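You operate a simulated robot arm through the tools that you are given. There is no shell and no other tool. Be economical: measure what you need, move in short steps, check, and stop when the job is done.

You are at the controls of a simulated robot arm. One attempt, no reset.

## Task
Open the grease tub, grease the steel plate with the orange brush, close the tub, push the blue slider over.
Fine: lay the lid on the service table meanwhile; grease the plate's top; use the stubby brush and put it back in its tray; the slider goes to the rail end by the plate. A coat counts when it lies all over at full strength: go over it till it gets no stronger.
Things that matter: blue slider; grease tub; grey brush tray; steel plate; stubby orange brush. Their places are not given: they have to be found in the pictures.

It is judged by the outcome, as a careful person would: the job done as asked, and still so three seconds after it is handed in. It fails if anything else is knocked over, pushed out of place, dropped, spilled or broken. Lids that push on must go on centred and level and be pressed home; caps that screw on are set level and turned clockwise until they are tight.

## Robot
A 6-joint arm with a two-finger parallel gripper, fixed in place. Base frame: the origin is at the foot of the arm, x ahead of it, y to its left, z up; the work surface is at about z = 0.8. Lengths are in m, angles in rad, forces in N, time in s.
With the tool pointing down near the work surface it reaches from about 0.36 to 0.82 m from the base axis. Its first joint turns from -2.897 to 2.897 rad. Payload 3.91 kg.
The tool frame sits at the grasp point between the pads (the TCP): z along the fingers, y along the line on which they close. The tips reach 0.03 m beyond it. The gripper opens to 0.11 m. The fingers are 0.02 m wide and 0.01 m thick; the gripper's body (0.048 by 0.112 m) begins 0.055 m behind the TCP.
Orientation is told as [roll, pitch, yaw] about the base's x, y, z axes, in that order, counted from this pose: with the fingers straight down and closing along the base's y, the tool's x points along the base's -x, its y along +y and its z along -z.

## Interface
- The arm moves only by the tool nudge_tool. Its argument "increments" is a list of rows, each a list of 7 numbers: the shift along the base's x, y, z in units of 50 mm (1.0 is 50 mm), then the turn, a rotation vector about the base's x, y, z in units of 8 degrees (1.0 is 8 degrees), then the gripper command, from -1 (fully open) to 1 (shut), values between in proportion. In form: [[dx, dy, dz, rx, ry, rz, hand], ...]. A call has 1 to 8 rows; each row shifts and turns the commanded pose from where the row before left it. A call with a number of a shift or a turn outside -1 to 1 is refused whole. A row lasts 0.2 s, in which the tool goes at most 0.05 m and 0.15 rad; a call with a longer step from one row to the next is refused whole, and so is a gripper value outside its range. A pose out of reach is approached as far as the arm can. The call stops where the force on the tool passes 50 N (or 10 N more than at its start, if that is more) or the arm is blocked; 0.2 s more then pass. The fingers move at their own pace (about 0.045 m/s each) and stop on an object; they squeeze with about 25 N. The grip force told is the motor's: it shows also when the fingers shut on nothing. Time passes only in rows, and 0.2 s behind the last, so rows that do not move let the fingers close. The reply holds the time, the measured pose of the TCP, the force on the tool along the base axes, the opening and the grip force, in the units named above and with some noise, with the torque about the TCP (base axes, N m) and any sound that the robot's microphone picked up.
- Cameras (640 x 400 px; columns grow to the right, rows downward): "scene" is fixed at [0.2185, 0.6492, 1.4271]; the picture's right is [-0.98, -0.22, 0.00], its down [-0.18, 0.79, -0.58] and it looks along [0.13, -0.57, -0.81] (base axes); focal length 216 px, centre (320, 200). "wrist" rides on the gripper at [0.077, 0.007, -0.114] in the tool frame; the picture's right is [-0.09, 1.00, 0.00], its down [-0.80, -0.07, -0.59] and it looks along [-0.59, -0.05, 0.80] (tool axes); focal length 270 px, centre (320, 200).
- get_image(camera): a new picture of that camera. The clock stands still meanwhile.
- raise_lower(by): slides the trunk up (or, below 0, down) by that many m; the arm rides with it, the base frame stays. It gives what a move gives, with no picture.
- pixel_to_xyz(camera, pixels): for up to 12 pixels [column, row] of the newest picture of that camera ("zoom" is the newest enlarged one), the place [x, y, z] in the base frame of the surface seen there, good to about 0.002 m. The clock stands still meanwhile.
- inspect(camera, box): a new picture of the part [left, top, right, bottom] of that camera's present view, enlarged. The clock stands still meanwhile.
- sign_off(): hands the job in; it is judged then, once.

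Work in short steps. Measure before you move; look again where a grasp or a placing could have gone wrong, and mend it. You have 80 turns and 54 pictures in all, those below and enlarged ones among them. Open the gripper and draw the arm clear of the work before you hand the job in, unless the task says otherwise; then end with one line.

The tools are called after "Request:" by a JSON object that holds its "method" and its "body". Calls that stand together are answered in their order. nudge_tool: Moves the arm, as the interface text tells. Its arguments: {"type":"object","properties":{"increments":{"type":"array","items":{"type":"array","items":{"type":"number"}}}},"required":["increments"]} The other tools are called the same way: raise_lower (by) slides the trunk up or down; get_image (camera) takes a picture; pixel_to_xyz (camera, pixels) gives the place of the surface under pixels of a picture; inspect (camera, box) takes an enlarged picture of a part of a camera's view; sign_off () hands the job in.

At the start:

```text
clock: 0.0
tcp_pos: [0.4077, 0.311, 1.2037]
tcp_rot: [0.001, -0.003, 0.001]
wrist_force: [0.4, -0.3, 0.1]
moment: [-0.03, 0.01, -0.03]
finger_gap: 0.1099
grasp_force: 0.0
trunk travel left (down, up): [-0.425, 0.185]
```

scene: 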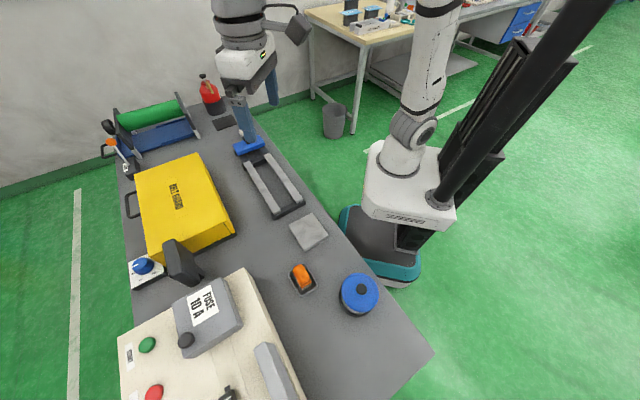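
wrist: 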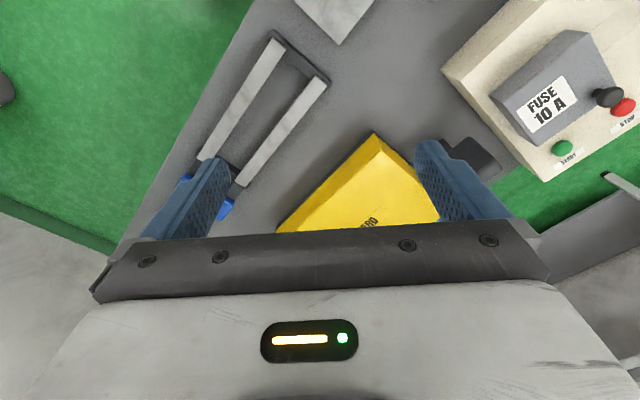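

The scene shows the blue-lidded tub near (360,294), orange brush in tray near (302,278), plate near (309,232), and the rail from (250,145) to (288,205). I enlarge that and measure.

Request:
{"method": "inspect", "body": {"camera": "scene", "box": [270, 200, 400, 330]}}

Request:
{"method": "pixel_to_xyz", "body": {"camera": "scene", "pixels": [[361, 289], [361, 305], [345, 295], [378, 295], [302, 270], [303, 283], [309, 215], [290, 230], [328, 234], [306, 250], [335, 270], [340, 340]]}}

Request:
{"method": "inspect", "body": {"camera": "scene", "box": [220, 125, 320, 225]}}

```text
3.08 times, centred on (335, 265) of scene
```

zoom: 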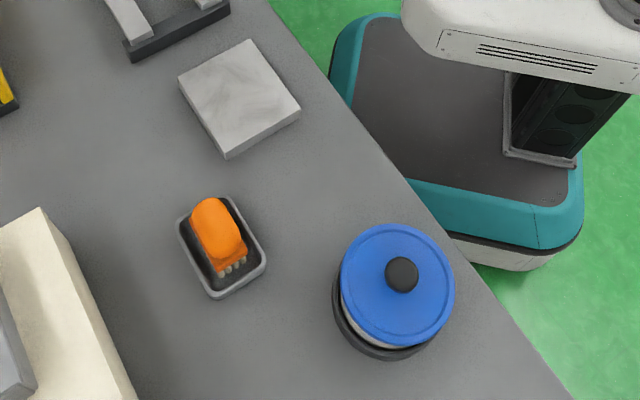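

```text
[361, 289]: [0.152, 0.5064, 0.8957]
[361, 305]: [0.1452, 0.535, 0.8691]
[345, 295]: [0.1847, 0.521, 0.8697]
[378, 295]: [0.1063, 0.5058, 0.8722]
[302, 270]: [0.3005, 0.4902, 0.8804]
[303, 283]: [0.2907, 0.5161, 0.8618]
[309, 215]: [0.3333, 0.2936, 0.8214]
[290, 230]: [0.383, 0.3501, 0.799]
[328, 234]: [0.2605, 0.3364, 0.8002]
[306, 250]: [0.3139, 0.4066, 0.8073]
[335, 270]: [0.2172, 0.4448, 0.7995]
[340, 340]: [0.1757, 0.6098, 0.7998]
```

```text
4.00 times, centred on (270, 175) of scene
```

zoom: 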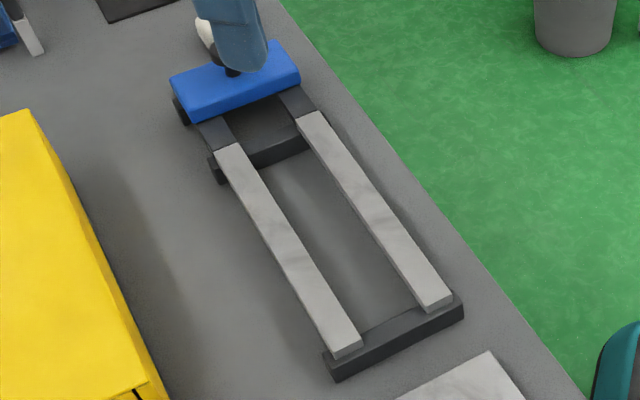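

Now I measure the rail from this enlargement: slider corners, rail sides and end bar.

Request:
{"method": "pixel_to_xyz", "body": {"camera": "zoom", "pixels": [[175, 80], [190, 112], [295, 75], [270, 50], [232, 72], [230, 155], [310, 118], [345, 340], [435, 300], [335, 365], [460, 308], [250, 155]]}}

Request:
{"method": "get_image", "body": {"camera": "wrist"}}

Request:
{"method": "inspect", "body": {"camera": "scene", "box": [285, 255, 395, 325]}}

```text
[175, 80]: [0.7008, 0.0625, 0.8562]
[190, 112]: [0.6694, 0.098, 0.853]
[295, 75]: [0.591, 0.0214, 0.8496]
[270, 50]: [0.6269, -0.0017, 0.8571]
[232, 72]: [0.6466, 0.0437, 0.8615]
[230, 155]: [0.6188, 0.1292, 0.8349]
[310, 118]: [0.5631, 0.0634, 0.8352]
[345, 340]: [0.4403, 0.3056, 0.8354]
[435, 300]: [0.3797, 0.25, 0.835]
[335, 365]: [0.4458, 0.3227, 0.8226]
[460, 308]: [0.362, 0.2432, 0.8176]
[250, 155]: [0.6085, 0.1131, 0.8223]
```

```text
49 pictures are left
```

wrist: 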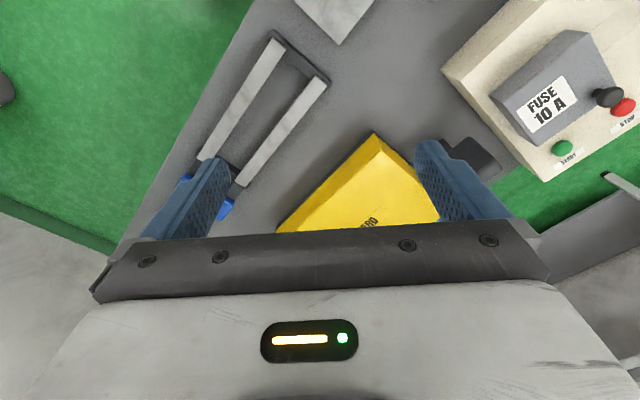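

```text
5.71 times, centred on (340, 290) of scene
```

zoom: 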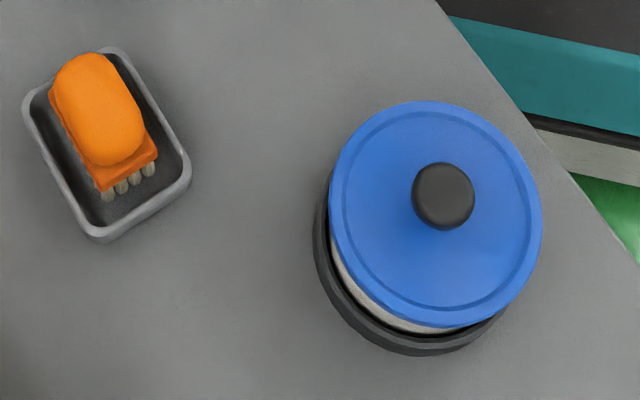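

I measure the lid rim, knob and holder ring, and the brush and tray, in this enlargement.

Request:
{"method": "pixel_to_xyz", "body": {"camera": "zoom", "pixels": [[443, 188], [417, 195], [472, 195], [440, 108], [335, 210], [535, 210], [425, 318], [400, 345], [330, 275], [390, 322]]}}

Request:
{"method": "pixel_to_xyz", "body": {"camera": "zoom", "pixels": [[90, 60], [62, 85], [140, 130], [110, 158], [100, 105], [125, 172], [32, 98], [110, 52], [185, 170], [100, 232], [150, 155], [105, 195]]}}

```text
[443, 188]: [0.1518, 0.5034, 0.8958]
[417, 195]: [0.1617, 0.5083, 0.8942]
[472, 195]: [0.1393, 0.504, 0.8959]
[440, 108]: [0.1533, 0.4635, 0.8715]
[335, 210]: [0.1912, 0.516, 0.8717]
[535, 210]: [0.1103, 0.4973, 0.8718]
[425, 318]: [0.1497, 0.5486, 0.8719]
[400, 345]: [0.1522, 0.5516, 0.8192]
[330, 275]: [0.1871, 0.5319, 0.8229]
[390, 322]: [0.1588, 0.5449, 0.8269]
```

```text
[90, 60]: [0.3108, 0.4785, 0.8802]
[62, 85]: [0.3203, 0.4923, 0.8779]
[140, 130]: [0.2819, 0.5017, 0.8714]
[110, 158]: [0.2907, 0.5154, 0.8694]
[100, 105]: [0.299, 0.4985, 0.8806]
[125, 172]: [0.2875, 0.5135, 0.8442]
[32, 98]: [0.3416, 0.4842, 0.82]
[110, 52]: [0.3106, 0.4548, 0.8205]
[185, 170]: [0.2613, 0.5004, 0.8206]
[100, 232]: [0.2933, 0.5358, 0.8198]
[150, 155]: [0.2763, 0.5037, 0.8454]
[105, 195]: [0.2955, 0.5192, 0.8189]
```

Lid centre is about (0.151, 0.506), rim top z 0.872, knob top z 0.896; tray centre about (0.302, 0.494) with long axis at 45°. I move above the knob, and check the free table area and the plate corners.

Request:
{"method": "pixel_to_xyz", "body": {"camera": "scene", "pixels": [[313, 215], [291, 227], [326, 235], [305, 247], [310, 231], [330, 350], [310, 330], [350, 375], [390, 350], [285, 385], [268, 290], [420, 355]]}}

Request:
{"method": "nudge_tool", "body": {"increments": [[-0.642, 0.489, -0.5, 0, 0, 0, -0.2], [-0.642, 0.489, -0.5, 0, 0, 0, -0.2], [-0.642, 0.489, -0.5, 0, 0, 0, -0.2], [-0.642, 0.489, -0.5, 0, 0, 0, -0.2], [-0.642, 0.489, -0.5, 0, 0, 0, -0.2], [-0.642, 0.489, -0.5, 0, 0, 0, -0.2], [-0.642, 0.489, -0.5, 0, 0, 0, -0.2], [-0.642, 0.489, -0.5, 0, 0, 0, -0.2]]}}

Request:
{"method": "get_image", "body": {"camera": "wrist"}}

Request:
{"method": "get_image", "body": {"camera": "scene"}}

```text
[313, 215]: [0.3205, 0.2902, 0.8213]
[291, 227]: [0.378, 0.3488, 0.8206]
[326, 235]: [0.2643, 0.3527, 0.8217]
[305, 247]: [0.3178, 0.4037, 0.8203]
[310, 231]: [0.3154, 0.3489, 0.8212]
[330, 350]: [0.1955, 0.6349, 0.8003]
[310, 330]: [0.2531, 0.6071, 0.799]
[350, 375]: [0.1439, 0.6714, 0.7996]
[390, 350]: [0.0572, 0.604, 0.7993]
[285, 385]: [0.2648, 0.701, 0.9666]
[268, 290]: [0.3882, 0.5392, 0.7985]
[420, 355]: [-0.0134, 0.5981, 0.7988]
```

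```text
clock: 1.8
tcp_pos: [0.1495, 0.5064, 1.0033]
tcp_rot: [-0.001, 0.0, 0.0]
wrist_force: [-0.4, -0.3, 0.7]
moment: [0.04, -0.01, -0.01]
finger_gap: 0.066
grasp_force: 0.0
trunk travel left (down, up): [-0.425, 0.185]
```

```text
47 pictures are left
```

wrist: 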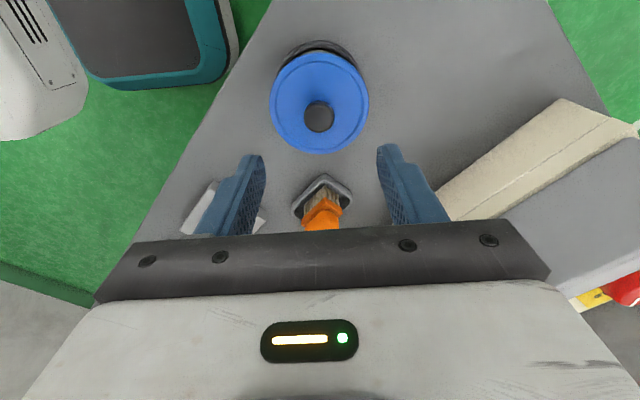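

```text
46 pictures are left
```

scene: 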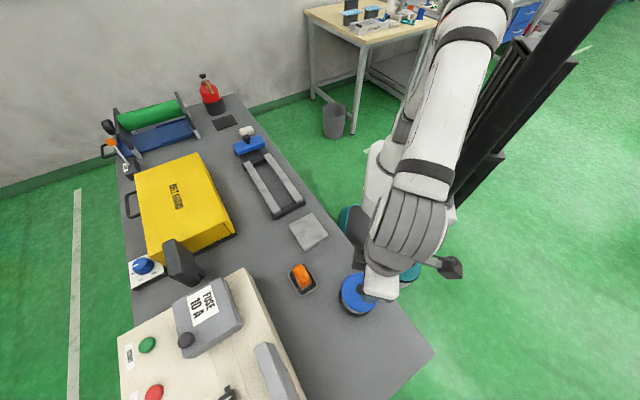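

The gripper is above the tub with the knob at wrist (320,115). I measure the knob and lid from this side for centring.

Request:
{"method": "pixel_to_xyz", "body": {"camera": "wrist", "pixels": [[319, 112], [306, 116], [333, 116], [319, 128], [319, 102], [319, 58], [319, 148], [275, 105], [364, 105], [319, 48], [300, 52]]}}

Request:
{"method": "inspect", "body": {"camera": "wrist", "box": [250, 30, 390, 240]}}

```text
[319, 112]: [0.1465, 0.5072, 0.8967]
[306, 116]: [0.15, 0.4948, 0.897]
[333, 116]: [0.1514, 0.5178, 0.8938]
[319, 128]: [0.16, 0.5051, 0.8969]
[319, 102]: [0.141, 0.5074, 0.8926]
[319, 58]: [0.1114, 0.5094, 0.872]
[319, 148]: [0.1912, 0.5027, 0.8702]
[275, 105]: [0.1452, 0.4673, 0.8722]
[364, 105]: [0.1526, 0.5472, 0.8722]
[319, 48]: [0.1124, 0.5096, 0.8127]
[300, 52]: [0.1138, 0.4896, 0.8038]
```

```text
1.90 times, centred on (320, 135) of wrist
```

zoom: 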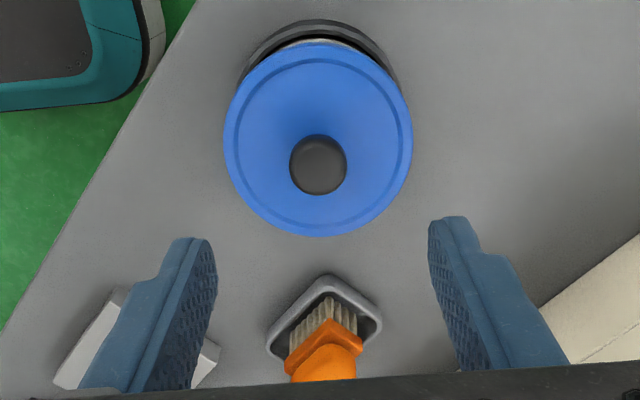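

Knob centre (0.1505, 0.5065), so I go straight down to z 0.905 and close on it.

Request:
{"method": "nudge_tool", "body": {"increments": [[0.02, 0, -0.65, 0, 0, 0, -0.2], [0, 0, -0.65, 0, 0, 0, -0.2], [0, 0, -0.65, 0, 0, 0, -0.2], [0, 0, 0, 0, 0, 0, 1], [0, 0, 0, 0, 0, 0, 1], [0, 0, 0, 0, 0, 0, 1], [0, 0, 0, 0, 0, 0, 1]]}}

```text
clock: 3.4
tcp_pos: [0.1504, 0.5056, 0.9055]
tcp_rot: [0.0, 0.001, -0.001]
wrist_force: [1.1, -0.2, -0.3]
moment: [0.0, 0.02, -0.04]
finger_gap: 0.0243
grasp_force: 24.6
trunk travel left (down, up): [-0.425, 0.185]
heard: snap
```

The knob is gripped at 24 mm (a snap was heard). I lift slowly and check.

Request:
{"method": "nudge_tool", "body": {"increments": [[0, 0, 0.15, 0, 0, 0, 1], [0, 0, 0.15, 0, 0, 0, 1], [0, 0, 0.2, 0, 0, 0, 1], [0, 0, 0.3, 0, 0, 0, 1], [0, 0, 0.5, 0, 0, 0, 1], [0, 0, 0, 0, 0, 0, 1]]}}

Request:
{"method": "get_image", "body": {"camera": "scene"}}

Request:
{"method": "get_image", "body": {"camera": "wrist"}}

```text
clock: 4.8
tcp_pos: [0.1526, 0.5064, 0.9717]
tcp_rot: [0.0, 0.001, 0.001]
wrist_force: [0.8, 0.0, -0.6]
moment: [-0.02, -0.06, -0.01]
finger_gap: 0.0243
grasp_force: 24.6
trunk travel left (down, up): [-0.425, 0.185]
```

```text
44 pictures are left
```

scene: 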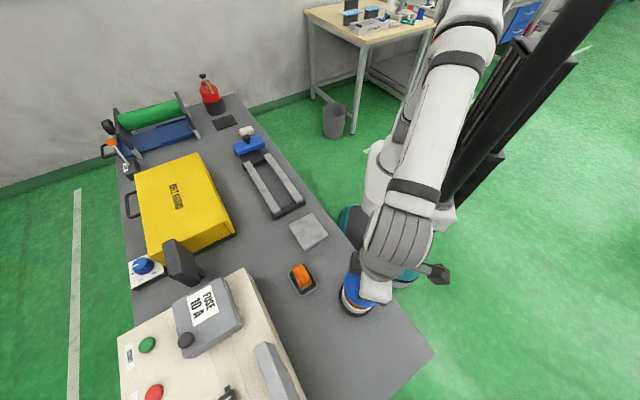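

```text
43 pictures are left
```

wrist: 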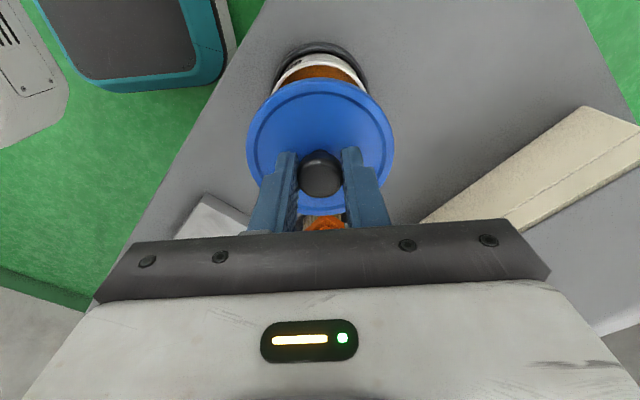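

The lid is off and level, grease visible in the tub. I carry it to about (0.15, 0.637) and lower to z 0.872, then slowly.

Request:
{"method": "nudge_tool", "body": {"increments": [[0, 0.88, 0.1, 0, 0, 0, 1], [0, 0.88, 0, 0, 0, 0, 1], [0, 0.88, -0.3, 0, 0, 0, 1], [0, 0, -0.9, 0, 0, 0, 1], [0, 0, -0.8, 0, 0, 0, 1], [0, 0, 0, 0, 0, 0, 1]]}}

Request:
{"method": "get_image", "body": {"camera": "wrist"}}

Request:
{"method": "inspect", "body": {"camera": "scene", "box": [285, 255, 415, 385]}}

```text
clock: 6.2
tcp_pos: [0.1514, 0.6388, 0.8745]
tcp_rot: [0.0, -0.001, 0.0]
wrist_force: [-0.7, 0.6, 0.6]
moment: [-0.03, 0.0, -0.01]
finger_gap: 0.024
grasp_force: 24.6
trunk travel left (down, up): [-0.425, 0.185]
```

```text
42 pictures are left
```

wrist: 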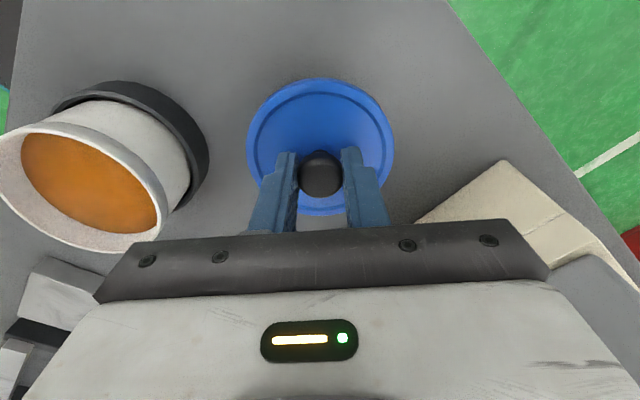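

```text
3.08 times, centred on (350, 320) of scene
```

zoom: 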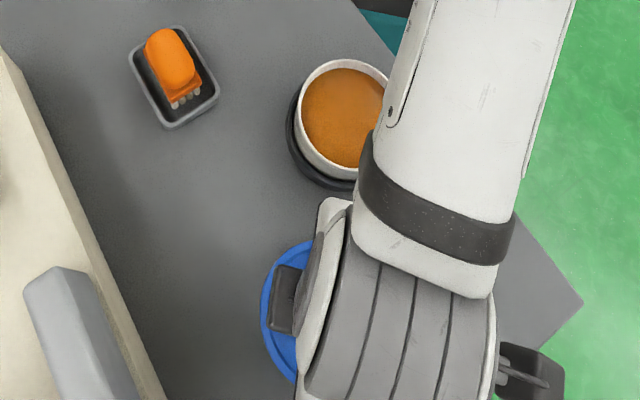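

The lid hangs just above the table, clear of all. I measure the tub rim and grease, then lower in small steps till contact.

Request:
{"method": "pixel_to_xyz", "body": {"camera": "wrist", "pixels": [[90, 185], [60, 160], [120, 210], [50, 128], [150, 180], [100, 245], [150, 240]]}}

Request:
{"method": "pixel_to_xyz", "body": {"camera": "zoom", "pixels": [[340, 115], [345, 75], [343, 63], [302, 115], [310, 115], [340, 165], [365, 100], [340, 250], [430, 100]]}}

Request:
{"method": "nudge_tool", "body": {"increments": [[0, 0, -0.12, 0, 0, 0, 1], [0, 0, -0.1, 0, 0, 0, 1], [0, 0, -0.1, 0, 0, 0, 1], [0, 0, -0.08, 0, 0, 0, 1], [0, 0, 0, 0, 0, 0, 1]]}}

```text
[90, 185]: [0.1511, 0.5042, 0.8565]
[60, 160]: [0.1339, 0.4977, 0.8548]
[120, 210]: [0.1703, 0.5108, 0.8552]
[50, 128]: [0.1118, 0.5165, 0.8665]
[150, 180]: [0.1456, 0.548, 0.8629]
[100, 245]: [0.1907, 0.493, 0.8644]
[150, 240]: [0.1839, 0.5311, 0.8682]
```

```text
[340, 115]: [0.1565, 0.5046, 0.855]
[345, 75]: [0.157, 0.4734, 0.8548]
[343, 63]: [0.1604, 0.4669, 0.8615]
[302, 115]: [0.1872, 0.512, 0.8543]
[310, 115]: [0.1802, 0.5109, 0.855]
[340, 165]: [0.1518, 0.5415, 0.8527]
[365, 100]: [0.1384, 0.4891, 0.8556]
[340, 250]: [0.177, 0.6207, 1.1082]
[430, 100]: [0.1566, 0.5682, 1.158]
```

```text
clock: 7.4
tcp_pos: [0.1524, 0.638, 0.8554]
tcp_rot: [0.001, 0.001, 0.0]
wrist_force: [-0.6, 0.0, -0.2]
moment: [0.0, 0.0, -0.01]
finger_gap: 0.024
grasp_force: 24.6
trunk travel left (down, up): [-0.425, 0.185]
```

No contact yet at 0.8554; lower on in 2 mm steps.

Request:
{"method": "nudge_tool", "body": {"increments": [[0, 0, -0.04, 0, 0, 0, 1], [0, 0, -0.04, 0, 0, 0, 1], [0, 0, -0.04, 0, 0, 0, 1], [0, 0, -0.04, 0, 0, 0, 1], [0, 0, 0, 0, 0, 0, 1]]}}

```text
clock: 8.6
tcp_pos: [0.1516, 0.6383, 0.8481]
tcp_rot: [0.0, 0.001, 0.001]
wrist_force: [-0.2, -0.5, 0.0]
moment: [0.02, 0.02, -0.01]
finger_gap: 0.0244
grasp_force: 24.9
trunk travel left (down, up): [-0.425, 0.185]
```

Still no contact; on down carefully.

Request:
{"method": "nudge_tool", "body": {"increments": [[0, 0, -0.03, 0, 0, 0, 1], [0, 0, -0.03, 0, 0, 0, 1], [0, 0, -0.03, 0, 0, 0, 1], [0, 0, 0, 0, 0, 0, 1]]}}

Request:
{"method": "get_image", "body": {"camera": "wrist"}}

```text
clock: 9.6
tcp_pos: [0.1517, 0.638, 0.842]
tcp_rot: [-0.001, -0.001, -0.001]
wrist_force: [0.4, -0.5, 0.2]
moment: [0.01, -0.02, -0.01]
finger_gap: 0.0241
grasp_force: 24.7
trunk travel left (down, up): [-0.425, 0.185]
```

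```text
40 pictures are left
```

wrist: 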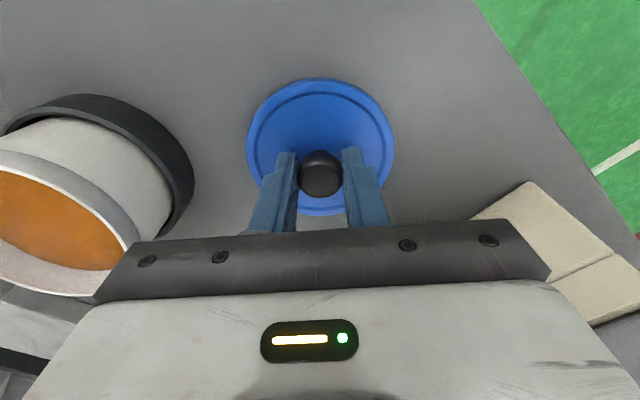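

I measure the lid's surface and the table near it.

Request:
{"method": "pixel_to_xyz", "body": {"camera": "wrist", "pixels": [[320, 110], [320, 88], [320, 82], [320, 70], [260, 140], [385, 140], [320, 170]]}}

Request:
{"method": "nudge_tool", "body": {"increments": [[0, 0, -0.02, 0, 0, 0, 1], [0, 0, -0.02, 0, 0, 0, 1], [0, 0, 0, 0, 0, 0, 1]]}}

```text
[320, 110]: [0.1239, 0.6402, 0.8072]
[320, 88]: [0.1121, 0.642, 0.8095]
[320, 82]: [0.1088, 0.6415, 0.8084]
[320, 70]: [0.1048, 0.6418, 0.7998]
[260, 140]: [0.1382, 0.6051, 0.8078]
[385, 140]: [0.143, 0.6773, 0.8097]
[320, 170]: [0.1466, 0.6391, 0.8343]
```

```text
clock: 10.4
tcp_pos: [0.1514, 0.6372, 0.8407]
tcp_rot: [0.003, 0.0, 0.001]
wrist_force: [0.5, -1.2, 7.4]
moment: [-0.02, 0.02, -0.02]
finger_gap: 0.0244
grasp_force: 25.0
trunk travel left (down, up): [-0.425, 0.185]
```

Contact: 7 N, lid on the table at TCP z 0.8407. I release and rise.

Request:
{"method": "nudge_tool", "body": {"increments": [[0, 0, 0.02, 0, 0, 0, -0.2], [0, 0, 0, 0, 0, 0, -0.2], [0, 0, 0, 0, 0, 0, -0.2], [0, 0, 0.5, 0, 0, 0, -0.2], [0, 0, 0.9, 0, 0, 0, -0.2], [0, 0, 0.9, 0, 0, 0, -0.2], [0, 0, 0.9, 0, 0, 0, -0.2]]}}

Request:
{"method": "get_image", "body": {"camera": "wrist"}}

```text
clock: 12.0
tcp_pos: [0.152, 0.6392, 1.002]
tcp_rot: [0.0, 0.001, 0.001]
wrist_force: [1.4, -0.7, 0.3]
moment: [0.02, -0.01, -0.02]
finger_gap: 0.066
grasp_force: 0.2
trunk travel left (down, up): [-0.425, 0.185]
```

```text
39 pictures are left
```

wrist: 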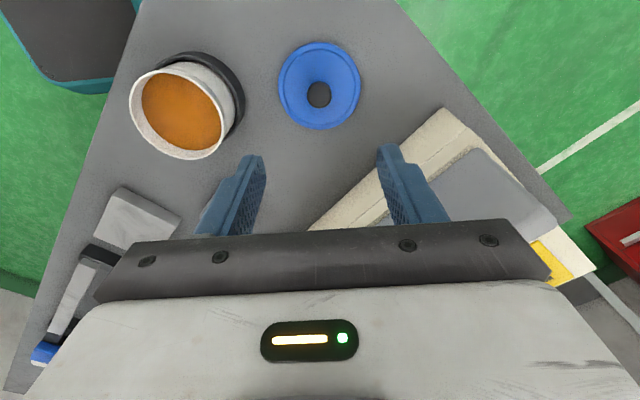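

The lid lies flat at (0.152, 0.638). I move above the brush with yaw −45° so the fingers close across its handle, staying high.

Request:
{"method": "nudge_tool", "body": {"increments": [[0.3, -0.3, 0.5, 0, 0, -1, -0.2], [0.5, -0.47, 0, 0, 0, -1, -0.2], [0.54, -0.52, 0, 0, 0, -1, -0.2], [0.54, -0.52, 0, 0, 0, -1, -0.2], [0.54, -0.52, 0, 0, 0, -1, -0.2], [0.54, -0.51, 0, 0, 0, -0.625, -0.2]]}}

Request:
{"method": "get_image", "body": {"camera": "wrist"}}

Request:
{"method": "get_image", "body": {"camera": "scene"}}

```text
clock: 13.4
tcp_pos: [0.2989, 0.496, 1.0264]
tcp_rot: [-0.001, 0.0, -0.786]
wrist_force: [0.2, 0.6, -0.7]
moment: [0.01, -0.02, -0.02]
finger_gap: 0.0661
grasp_force: 0.1
trunk travel left (down, up): [-0.425, 0.185]
```

```text
38 pictures are left
```

wrist: 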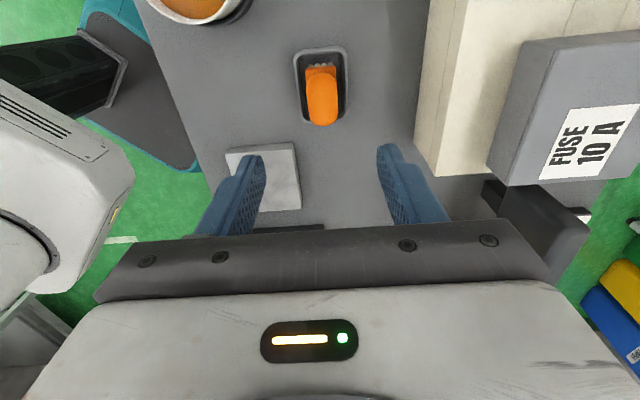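

```text
37 pictures are left
```

scene: 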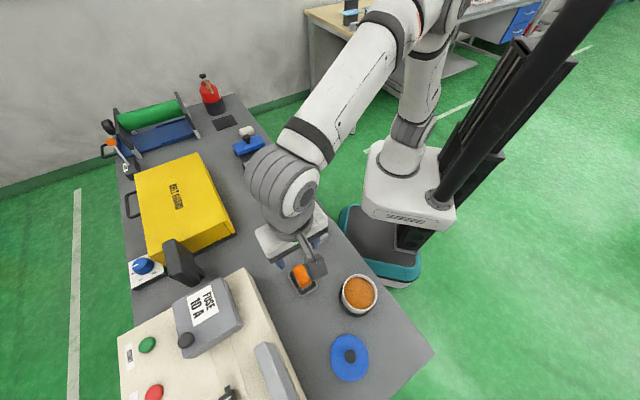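

The brush is at wrist (321,95), aligned nearly with the tray and view. I enlarge it and measure.

Request:
{"method": "inspect", "body": {"camera": "wrist", "box": [280, 35, 360, 135]}}

Request:
{"method": "pixel_to_xyz", "body": {"camera": "wrist", "pixels": [[321, 82], [308, 95], [334, 95], [309, 110], [335, 110], [322, 122], [307, 72], [335, 72], [296, 52], [345, 52], [430, 100], [455, 100]]}}

```text
4.00 times, centred on (320, 85) of wrist
```

zoom: 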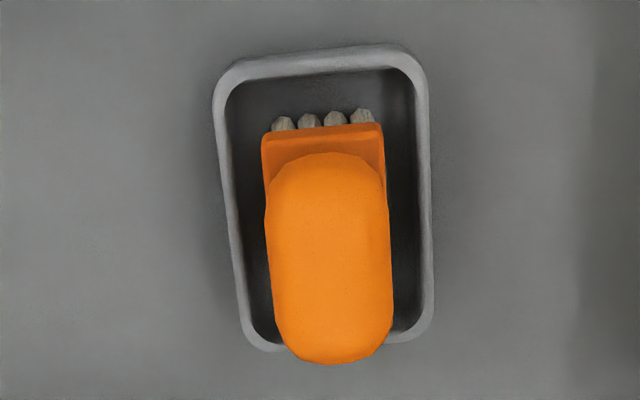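

```text
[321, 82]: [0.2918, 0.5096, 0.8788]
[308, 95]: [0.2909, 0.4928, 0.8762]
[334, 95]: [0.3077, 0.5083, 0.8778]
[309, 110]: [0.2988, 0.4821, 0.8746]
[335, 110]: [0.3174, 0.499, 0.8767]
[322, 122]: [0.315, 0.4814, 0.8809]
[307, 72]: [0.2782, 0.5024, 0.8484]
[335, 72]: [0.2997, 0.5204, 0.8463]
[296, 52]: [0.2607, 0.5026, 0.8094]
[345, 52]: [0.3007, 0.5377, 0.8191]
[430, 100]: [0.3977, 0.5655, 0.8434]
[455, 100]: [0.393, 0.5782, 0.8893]
```

Handle centre (0.302, 0.4965), width about 24 mm, top z 0.881, flange at 0.848. I turn 4° more, descend to z 0.882 and grip.

Request:
{"method": "nudge_tool", "body": {"increments": [[0.06, 0.01, -0.72, 0, 0, -0.5, -0.2], [0, 0, -0.72, 0, 0, 0, -0.2], [0, 0, -0.72, 0, 0, 0, -0.2], [0, 0, -0.72, 0, 0, 0, -0.2], [0, 0, 0, 0, 0, 0, 1], [0, 0, 0, 0, 0, 0, 1], [0, 0, 0, 0, 0, 0, 1], [0, 0, 0, 0, 0, 0, 1]]}}

Request:
{"method": "get_image", "body": {"camera": "wrist"}}

```text
clock: 15.2
tcp_pos: [0.3027, 0.4973, 0.8821]
tcp_rot: [-0.001, 0.0, -0.856]
wrist_force: [0.4, 0.3, -0.3]
moment: [0.01, 0.02, -0.01]
finger_gap: 0.0304
grasp_force: 25.0
trunk travel left (down, up): [-0.425, 0.185]
```

```text
35 pictures are left
```

wrist: 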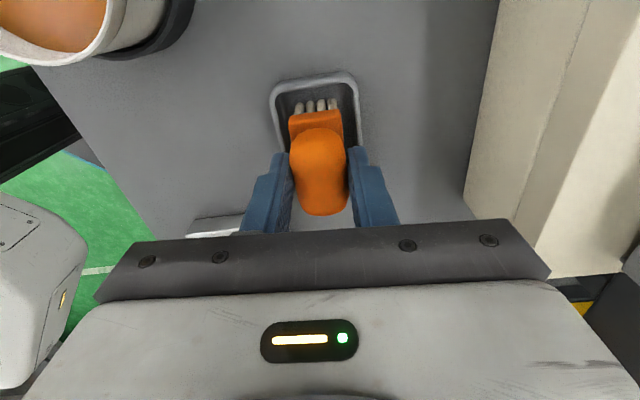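

Gripped at 30 mm. The home pose is (0.3027, 0.4973, 0.8821), yaw −0.856. I lift straight up and look.

Request:
{"method": "nudge_tool", "body": {"increments": [[0, 0, 0.2, 0, 0, 0, 1], [0, 0, 0.4, 0, 0, 0, 1], [0, 0, 0.6, 0, 0, 0, 1], [0, 0, 0.6, 0, 0, 0, 1], [0, 0, 0, 0, 0, 0, 1]]}}

Request:
{"method": "inspect", "body": {"camera": "scene", "box": [240, 200, 400, 360]}}

Request:
{"method": "get_image", "body": {"camera": "wrist"}}

```text
clock: 16.4
tcp_pos: [0.3042, 0.4968, 0.9747]
tcp_rot: [0.0, 0.0, -0.855]
wrist_force: [0.6, 0.4, -0.3]
moment: [0.02, 0.02, 0.01]
finger_gap: 0.0301
grasp_force: 24.8
trunk travel left (down, up): [-0.425, 0.185]
```

```text
2.50 times, centred on (320, 280) of scene
```

zoom: 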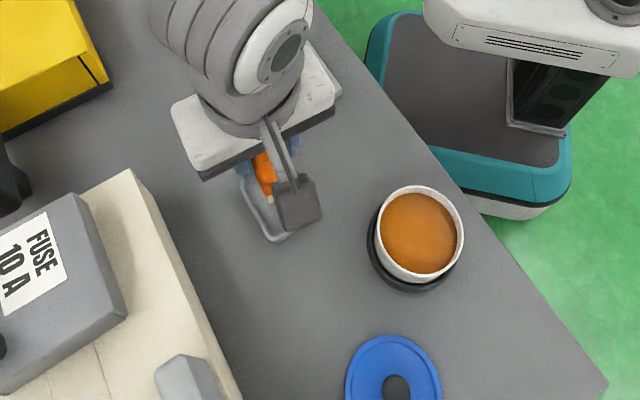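

```text
33 pictures are left
```

wrist: 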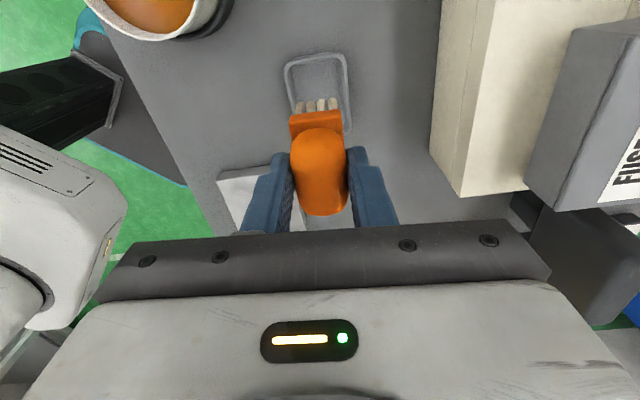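

The brush is up level, the tray stayed. I measure the tray floor and the visible bristle tips.

Request:
{"method": "pixel_to_xyz", "body": {"camera": "wrist", "pixels": [[320, 75], [310, 85], [299, 103], [310, 103], [321, 102], [332, 101], [299, 120], [337, 118]]}}

Request:
{"method": "inspect", "body": {"camera": "wrist", "box": [270, 40, 370, 140]}}

```text
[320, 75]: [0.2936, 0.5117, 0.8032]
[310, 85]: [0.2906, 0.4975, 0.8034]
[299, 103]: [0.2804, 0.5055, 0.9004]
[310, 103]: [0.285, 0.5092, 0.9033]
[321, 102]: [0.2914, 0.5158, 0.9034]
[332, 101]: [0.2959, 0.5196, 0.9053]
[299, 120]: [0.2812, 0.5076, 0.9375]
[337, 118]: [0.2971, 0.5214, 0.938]
```

```text
4.00 times, centred on (320, 90) of wrist
```

zoom: 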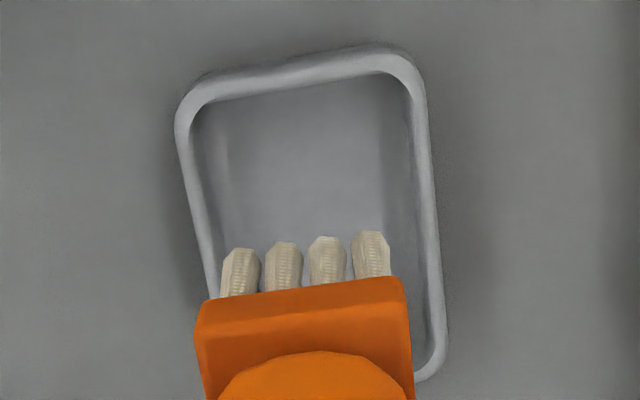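

Bristle tips are 0.0785 m below the TCP; grease surface is z 0.855, tub centre (0.151, 0.507). I carry the brush over the tub and dip to bristle z ≈0.847.

Request:
{"method": "nudge_tool", "body": {"increments": [[-0.766, 0.051, 0.2, 0, 0, 0, 1], [-0.766, 0.051, 0, 0, 0, 0, 1], [-0.766, 0.051, 0, 0, 0, 0, 1], [-0.766, 0.051, 0, 0, 0, 0, 1], [0, 0, -0.4, 0, 0, 0, 1], [0, 0, 0, 0, 0, 0, 1]]}}

Request:
{"method": "get_image", "body": {"camera": "wrist"}}

```text
clock: 17.8
tcp_pos: [0.1501, 0.5072, 0.963]
tcp_rot: [0.001, 0.001, -0.855]
wrist_force: [-0.2, -0.9, -0.2]
moment: [0.03, -0.02, 0.03]
finger_gap: 0.0295
grasp_force: 24.8
trunk travel left (down, up): [-0.425, 0.185]
```

```text
31 pictures are left
```

wrist: 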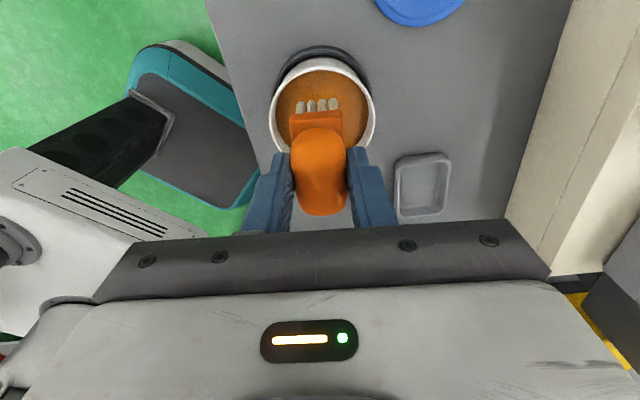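

Centred over the tub. I dip 39 mm, dwell, and rise.

Request:
{"method": "nudge_tool", "body": {"increments": [[0, 0, -0.4, 0, 0, 0, 1], [0, 0, -0.2, 0, 0, 0, 1], [0, 0, -0.18, 0, 0, 0, 1], [0, 0, 0, 0, 0, 0, 1], [0, 0, 0, 0, 0, 0, 1], [0, 0, 0.4, 0, 0, 0, 1], [0, 0, 0.6, 0, 0, 0, 1], [0, 0, 0, 0, 0, 0, 1]]}}

Request:
{"method": "inspect", "body": {"camera": "wrist", "box": [250, 30, 390, 170]}}

```text
clock: 18.9
tcp_pos: [0.1502, 0.5066, 0.9304]
tcp_rot: [0.01, 0.006, -0.854]
wrist_force: [-3.1, -10.7, 23.0]
moment: [-0.85, 0.29, 0.05]
finger_gap: 0.0294
grasp_force: 24.8
trunk travel left (down, up): [-0.425, 0.185]
stopped in row 5: the force on the tool passed its limit at 52 N (the readings are from after the stop); the commanded pose is now the measured one
```

```text
2.86 times, centred on (320, 100) of wrist
```

zoom: 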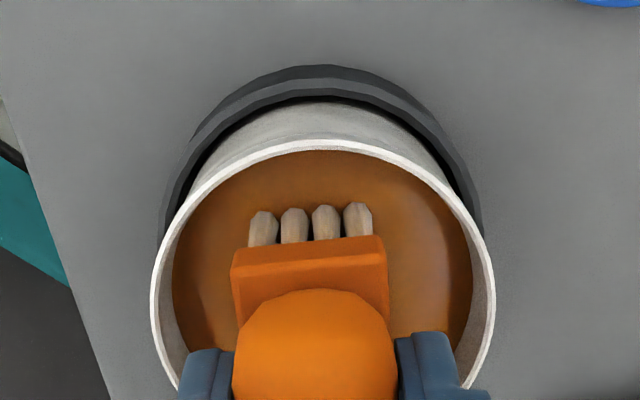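

The grease acts as a solid surface at about z 0.855 (contact pushed back). I rise and check the brush in the grip.

Request:
{"method": "nudge_tool", "body": {"increments": [[0, 0, 0.1, 0, 0, 0, 1], [0, 0, 0.4, 0, 0, 0, 1], [0, 0, 0.6, 0, 0, 0, 1], [0, 0, 0, 0, 0, 0, 1]]}}

Request:
{"method": "inspect", "body": {"camera": "wrist", "box": [250, 50, 390, 230]}}

```text
clock: 19.9
tcp_pos: [0.1503, 0.5089, 0.9823]
tcp_rot: [0.007, 0.005, -0.854]
wrist_force: [-0.7, -0.1, -0.6]
moment: [0.03, -0.01, -0.01]
finger_gap: 0.0296
grasp_force: 24.4
trunk travel left (down, up): [-0.425, 0.185]
```

```text
2.22 times, centred on (320, 140) of wrist
```

zoom: 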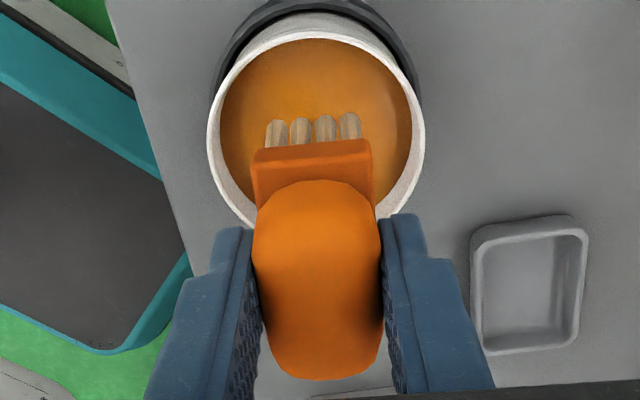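

I measure bristles and flange to see whether the brush slipped (before: flange 0.037 below TCP, tips ~0.072–0.0785 below).

Request:
{"method": "pixel_to_xyz", "body": {"camera": "zoom", "pixels": [[276, 124], [300, 123], [325, 120], [349, 117], [275, 165], [360, 155], [320, 192], [320, 240]]}}

Request:
{"method": "inspect", "body": {"camera": "wrist", "box": [290, 85, 350, 125]}}

```text
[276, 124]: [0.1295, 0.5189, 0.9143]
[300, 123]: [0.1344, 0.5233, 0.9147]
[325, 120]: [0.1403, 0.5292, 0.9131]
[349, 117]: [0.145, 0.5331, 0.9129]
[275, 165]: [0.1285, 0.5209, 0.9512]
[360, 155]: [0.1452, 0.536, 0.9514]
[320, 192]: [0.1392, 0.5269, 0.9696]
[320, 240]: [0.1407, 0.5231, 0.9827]
```

```text
10.00 times, centred on (320, 105) of wrist
```

zoom: 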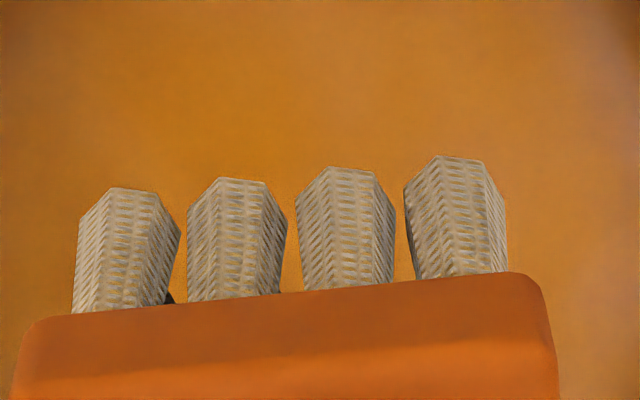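

The brush slid up ~4 mm in the grip, so contact offset is now ~0.075. The plate is a ~85 mm square at 45° centred (0.320, 0.349), top z 0.821; I move above it, aligning yaw to −0.785.

Request:
{"method": "nudge_tool", "body": {"increments": [[0.567, -0.533, 0, -0.05, -0.04, 0.1, 1], [0.567, -0.533, 0, 0, 0, 0.1, 1], [0.567, -0.533, 0, 0, 0, 0.1, 1], [0.567, -0.533, 0, 0, 0, 0.1, 1], [0.567, -0.533, -0.4, 0, 0, 0.1, 1], [0.567, -0.533, -0.6, 0, 0, 0, 1], [0, 0, -0.4, 0, 0, 0, 1], [0, 0, 0, 0, 0, 0, 1]]}}

Request:
{"method": "get_image", "body": {"camera": "wrist"}}

```text
clock: 21.7
tcp_pos: [0.32, 0.3487, 0.9119]
tcp_rot: [0.006, -0.004, -0.786]
wrist_force: [-0.1, -1.7, 0.2]
moment: [0.03, 0.01, -0.03]
finger_gap: 0.0293
grasp_force: 25.3
trunk travel left (down, up): [-0.425, 0.185]
```

```text
27 pictures are left
```

wrist: 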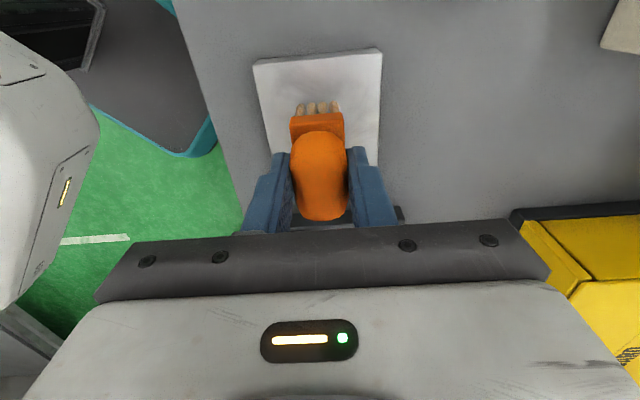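

Over the plate centre. I lower in small steps toward contact near z 0.896.

Request:
{"method": "nudge_tool", "body": {"increments": [[0, 0, -0.14, -0.01, 0.05, 0, 1], [0, 0, -0.08, 0, 0, 0, 1], [0, 0, -0.04, 0, 0, 0, 1], [0, 0, -0.03, 0, 0, 0, 1], [0, 0, 0, 0, 0, 0, 1]]}}

```text
clock: 22.9
tcp_pos: [0.3208, 0.3493, 0.8973]
tcp_rot: [0.0, 0.002, -0.785]
wrist_force: [-0.1, -0.7, -0.3]
moment: [0.0, 0.05, -0.02]
finger_gap: 0.0293
grasp_force: 24.9
trunk travel left (down, up): [-0.425, 0.185]
```

Request:
{"method": "nudge_tool", "body": {"increments": [[0, 0, -0.02, 0, 0, 0, 1], [0, 0, -0.02, 0, 0, 0, 1], [0, 0, 0, 0, 0, 0, 1]]}}

```text
clock: 23.7
tcp_pos: [0.3198, 0.3481, 0.8957]
tcp_rot: [0.002, 0.002, -0.785]
wrist_force: [-0.2, 0.0, 3.4]
moment: [0.09, 0.08, 0.0]
finger_gap: 0.0294
grasp_force: 24.6
trunk travel left (down, up): [-0.425, 0.185]
```

Contact at 3.4 N. I press very slightly and stroke along u (the 45° direction) ±35 mm on the middle lane.

Request:
{"method": "nudge_tool", "body": {"increments": [[0, 0, -0.015, 0, 0, 0, 1], [0.2475, 0.2475, 0, 0, 0, 0, 1], [0.2475, 0.2475, 0, 0, 0, 0, 1], [-0.2475, -0.2475, 0, 0, 0, 0, 1], [-0.2475, -0.2475, 0, 0, 0, 0, 1], [-0.2475, -0.2475, 0, 0, 0, 0, 1], [-0.2475, -0.2475, 0, 0, 0, 0, 1], [0, 0, 0, 0, 0, 0, 1]]}}

Request:
{"method": "inspect", "body": {"camera": "wrist", "box": [220, 30, 420, 240]}}

```text
clock: 25.5
tcp_pos: [0.2954, 0.3242, 0.8964]
tcp_rot: [0.003, 0.003, -0.785]
wrist_force: [8.3, 6.9, 23.7]
moment: [0.59, -0.42, -0.07]
finger_gap: 0.0296
grasp_force: 25.4
trunk travel left (down, up): [-0.425, 0.185]
```

```text
1.90 times, centred on (320, 135) of wrist
```

zoom: 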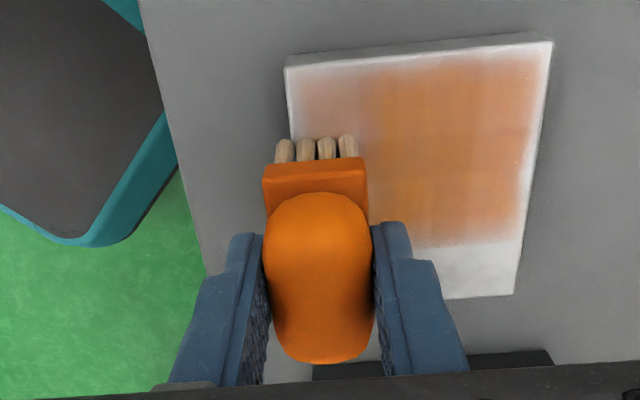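

The brush lays grease well. Force is 24 N, so I ease up 0.5 mm, then shift to the lane nearer the rail (v −22 mm) and stroke across and back.

Request:
{"method": "nudge_tool", "body": {"increments": [[0.311, -0.311, 0.012, 0, 0, 0, 1], [0.2475, 0.2475, 0, 0, 0, 0, 1], [0.2475, 0.2475, 0, 0, 0, 0, 1], [0.2475, 0.2475, 0, 0, 0, 0, 1], [0.2475, 0.2475, 0, 0, 0, 0, 1], [-0.33, -0.33, 0, 0, 0, 0, 1], [-0.33, -0.33, 0, 0, 0, 0, 1], [-0.33, -0.33, 0, 0, 0, 0, 1]]}}

```text
clock: 27.3
tcp_pos: [0.311, 0.3078, 0.8961]
tcp_rot: [0.0, -0.001, -0.783]
wrist_force: [-0.2, 0.0, 10.8]
moment: [-0.03, -0.11, -0.01]
finger_gap: 0.0294
grasp_force: 24.9
trunk travel left (down, up): [-0.425, 0.185]
```

Force 10.8 N, good. Now over to the v +22 mm lane, across and back.

Request:
{"method": "nudge_tool", "body": {"increments": [[-0.311, 0.311, 0, 0, 0, 0, 1], [-0.311, 0.311, 0, 0, 0, 0, 1], [0.33, 0.33, 0, 0, 0, 0, 1], [0.33, 0.33, 0, 0, 0, 0, 1], [0.33, 0.33, 0, 0, 0, 0, 1], [-0.33, -0.33, 0, 0, 0, 0, 1], [-0.33, -0.33, 0, 0, 0, 0, 1], [-0.33, -0.33, 0, 0, 0, 0, 1]]}}

Request:
{"method": "nudge_tool", "body": {"increments": [[0, 0, 0.5, 0, 0, 0, 1], [-0.33, 0.1, 0.8, 0, 0, 0, 1], [-0.5, 0.6, 0, 0, 0, 0, 1], [-0.5, 0.6, 0, 0, 0, 0, 1], [0, 0, 0, 0, 0, 0, 1]]}}

Request:
{"method": "inspect", "body": {"camera": "scene", "box": [260, 195, 350, 265]}}

Request:
{"method": "get_image", "body": {"camera": "wrist"}}

```text
clock: 29.1
tcp_pos: [0.2801, 0.3391, 0.8963]
tcp_rot: [0.0, 0.001, -0.785]
wrist_force: [-2.7, -3.3, 5.4]
moment: [-0.15, 0.18, 0.0]
finger_gap: 0.0294
grasp_force: 24.6
trunk travel left (down, up): [-0.425, 0.185]
```

```text
clock: 30.3
tcp_pos: [0.212, 0.4045, 0.9613]
tcp_rot: [0.0, -0.001, -0.786]
wrist_force: [-0.1, -0.3, 0.5]
moment: [0.0, -0.01, 0.0]
finger_gap: 0.0295
grasp_force: 24.5
trunk travel left (down, up): [-0.425, 0.185]
```

```text
5.71 times, centred on (305, 230) of scene
```

zoom: 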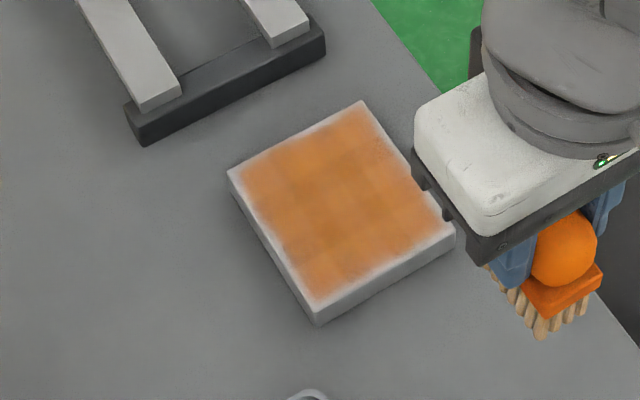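

```text
24 pictures are left
```

wrist: 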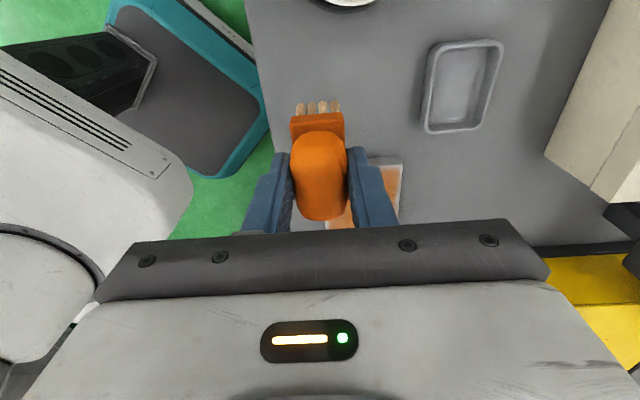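

The coat covers nearly everything but is patchy and thin at the edges; the plate hasn't moved. I re-dip the brush with gentle contact (TCP ≈0.930).

Request:
{"method": "nudge_tool", "body": {"increments": [[0, 0, 0.5, 0, 0, 0, 1], [-0.41, 0.683, 0, 0, 0, 0, 1], [-0.41, 0.683, 0, 0, 0, 0, 1], [-0.4, 0.683, 0, 0, 0, 0, 1], [0, 0, -0.7, 0, 0, 0, 1], [0, 0, -0.28, 0, 0, 0, 1], [0, 0, -0.1, 0, 0, 0, 1], [0, 0, -0.03, 0, 0, 0, 1]]}}

```text
clock: 32.1
tcp_pos: [0.1521, 0.5077, 0.9304]
tcp_rot: [0.002, 0.003, -0.785]
wrist_force: [-0.1, -0.4, -1.0]
moment: [0.01, 0.03, -0.02]
finger_gap: 0.0294
grasp_force: 25.6
trunk travel left (down, up): [-0.425, 0.185]
```

Request:
{"method": "nudge_tool", "body": {"increments": [[0, 0, -0.02, 0, 0, 0, 1], [0, 0, -0.02, 0, 0, 0, 1], [0, 0, -0.01, 0, 0, 0, 1], [0, 0, 0, 0, 0, 0, 1], [0, 0, 0, 0, 0, 0, 1]]}}

```text
clock: 33.3
tcp_pos: [0.1513, 0.5063, 0.9293]
tcp_rot: [0.006, 0.003, -0.785]
wrist_force: [2.6, 0.7, 27.9]
moment: [-0.17, -0.15, 0.01]
finger_gap: 0.029
grasp_force: 24.8
trunk travel left (down, up): [-0.425, 0.185]
```

Contact with the grease at 28 N. I rise and go back over the plate, to the −u end of the outer v lane.

Request:
{"method": "nudge_tool", "body": {"increments": [[0, 0, 0.3, 0, 0, 0, 1], [0, 0, 0.7, 0, 0, 0, 1], [0.478, -0.656, 0, 0, 0, 0, 1], [0.478, -0.656, 0, 0, 0, 0, 1], [0.478, -0.656, 0, 0, 0, 0, 1], [0.478, -0.656, 0, 0, 0, 0, 1], [0.478, -0.656, -0.7, 0, 0, 0, 1], [0, 0, -0.6, 0, 0, 0, 1]]}}

```text
refused: row 7 steps farther than a row can; nothing moved
```

Request:
{"method": "nudge_tool", "body": {"increments": [[0, 0, 0.3, 0, 0, 0, 1], [0, 0, 0.7, 0, 0, 0, 1], [0.478, -0.656, 0, 0, 0, 0, 1], [0.478, -0.656, 0, 0, 0, 0, 1], [0.478, -0.656, 0, 0, 0, 0, 1], [0.478, -0.656, 0, 0, 0, 0, 1], [0.478, -0.656, -0.4, 0, 0, 0, 1], [0, 0, -0.9, 0, 0, 0, 1]]}}

```text
clock: 35.1
tcp_pos: [0.272, 0.3424, 0.9117]
tcp_rot: [-0.001, 0.001, -0.786]
wrist_force: [0.0, 0.0, -1.0]
moment: [-0.01, 0.04, -0.01]
finger_gap: 0.0292
grasp_force: 25.1
trunk travel left (down, up): [-0.425, 0.185]
```

I lower to light contact and stroke the outer v lane (v +30 mm) across and back.

Request:
{"method": "nudge_tool", "body": {"increments": [[0.1, 0.1, -0.29, 0, 0, 0, 1], [0, 0, -0.03, 0, 0, 0, 1], [0.28, 0.28, -0.01, 0, 0, 0, 1], [0.377, 0.377, 0, 0, 0, 0, 1], [0.377, 0.377, 0, 0, 0, 0, 1], [-0.377, -0.377, 0, 0, 0, 0, 1], [-0.377, -0.377, 0, 0, 0, 0, 1], [-0.377, -0.377, 0, 0, 0, 0, 1]]}}

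```text
clock: 36.9
tcp_pos: [0.2698, 0.3439, 0.8963]
tcp_rot: [0.001, 0.0, -0.785]
wrist_force: [-0.8, 0.5, -1.2]
moment: [0.02, 0.01, 0.01]
finger_gap: 0.0292
grasp_force: 25.3
trunk travel left (down, up): [-0.425, 0.185]
```

No force, so it was just above the plate. I lower 1.2 mm and repeat this lane.

Request:
{"method": "nudge_tool", "body": {"increments": [[0.377, 0.377, -0.024, 0, 0, 0, 1], [0.377, 0.377, 0, 0, 0, 0, 1], [0.377, 0.377, 0, 0, 0, 0, 1], [-0.377, -0.377, 0, 0, 0, 0, 1], [-0.377, -0.377, 0, 0, 0, 0, 1]]}}

```text
clock: 38.1
tcp_pos: [0.2905, 0.3632, 0.8958]
tcp_rot: [0.003, 0.002, -0.786]
wrist_force: [4.8, 3.8, 16.0]
moment: [0.14, -0.31, 0.04]
finger_gap: 0.0294
grasp_force: 25.0
trunk travel left (down, up): [-0.425, 0.185]
```

16 N contact. I continue in a serpentine: lane v +10 mm then v −10 mm.

Request:
{"method": "nudge_tool", "body": {"increments": [[-0.377, -0.377, 0, 0, 0, 0, 1], [0.283, -0.283, 0, 0, 0, 0, 1], [0.377, 0.377, 0, 0, 0, 0, 1], [0.377, 0.377, 0, 0, 0, 0, 1], [0.377, 0.377, 0, 0, 0, 0, 1], [-0.377, -0.377, 0, 0, 0, 0, 1], [-0.377, -0.377, 0, 0, 0, 0, 1], [-0.377, -0.377, 0, 0, 0, 0, 1]]}}

Request:
{"method": "nudge_tool", "body": {"increments": [[0.283, -0.283, 0, 0, 0, 0, 1], [0.377, 0.377, 0, 0, 0, 0, 1], [0.377, 0.377, 0, 0, 0, 0, 1], [0.377, 0.377, 0, 0, 0, 0, 1], [-0.377, -0.377, 0, 0, 0, 0, 1], [-0.377, -0.377, 0, 0, 0, 0, 1], [-0.377, -0.377, 0, 0, 0, 0, 1], [0.283, -0.283, 0, 0, 0, 0, 1]]}}

Request:
{"method": "nudge_tool", "body": {"increments": [[0.377, 0.377, 0, 0, 0, 0, 1], [0.377, 0.377, 0, 0, 0, 0, 1], [0.377, 0.377, 0, 0, 0, 0, 1], [-0.377, -0.377, 0, 0, 0, 0, 1], [-0.377, -0.377, 0, 0, 0, 0, 1], [-0.377, -0.377, 0, 0, 0, 0, 1]]}}

```text
clock: 39.9
tcp_pos: [0.285, 0.3278, 0.8957]
tcp_rot: [-0.001, 0.0, -0.785]
wrist_force: [0.9, 0.7, 16.2]
moment: [0.13, -0.17, 0.04]
finger_gap: 0.0292
grasp_force: 25.0
trunk travel left (down, up): [-0.425, 0.185]
```

```text
clock: 41.7
tcp_pos: [0.3113, 0.3018, 0.8957]
tcp_rot: [0.003, 0.001, -0.786]
wrist_force: [-9.9, 9.1, 24.2]
moment: [0.69, 0.54, -0.03]
finger_gap: 0.0297
grasp_force: 25.0
trunk travel left (down, up): [-0.425, 0.185]
```

```text
clock: 42.1
tcp_pos: [0.3297, 0.3157, 0.8947]
tcp_rot: [-0.009, -0.002, -0.785]
wrist_force: [-4.1, -6.3, 19.7]
moment: [-0.27, 0.0, 0.02]
finger_gap: 0.0293
grasp_force: 25.0
trunk travel left (down, up): [-0.425, 0.185]
stopped in row 2: the force on the tool passed its limit at 65 N (the readings are from after the stop); the commanded pose is now the measured one
```

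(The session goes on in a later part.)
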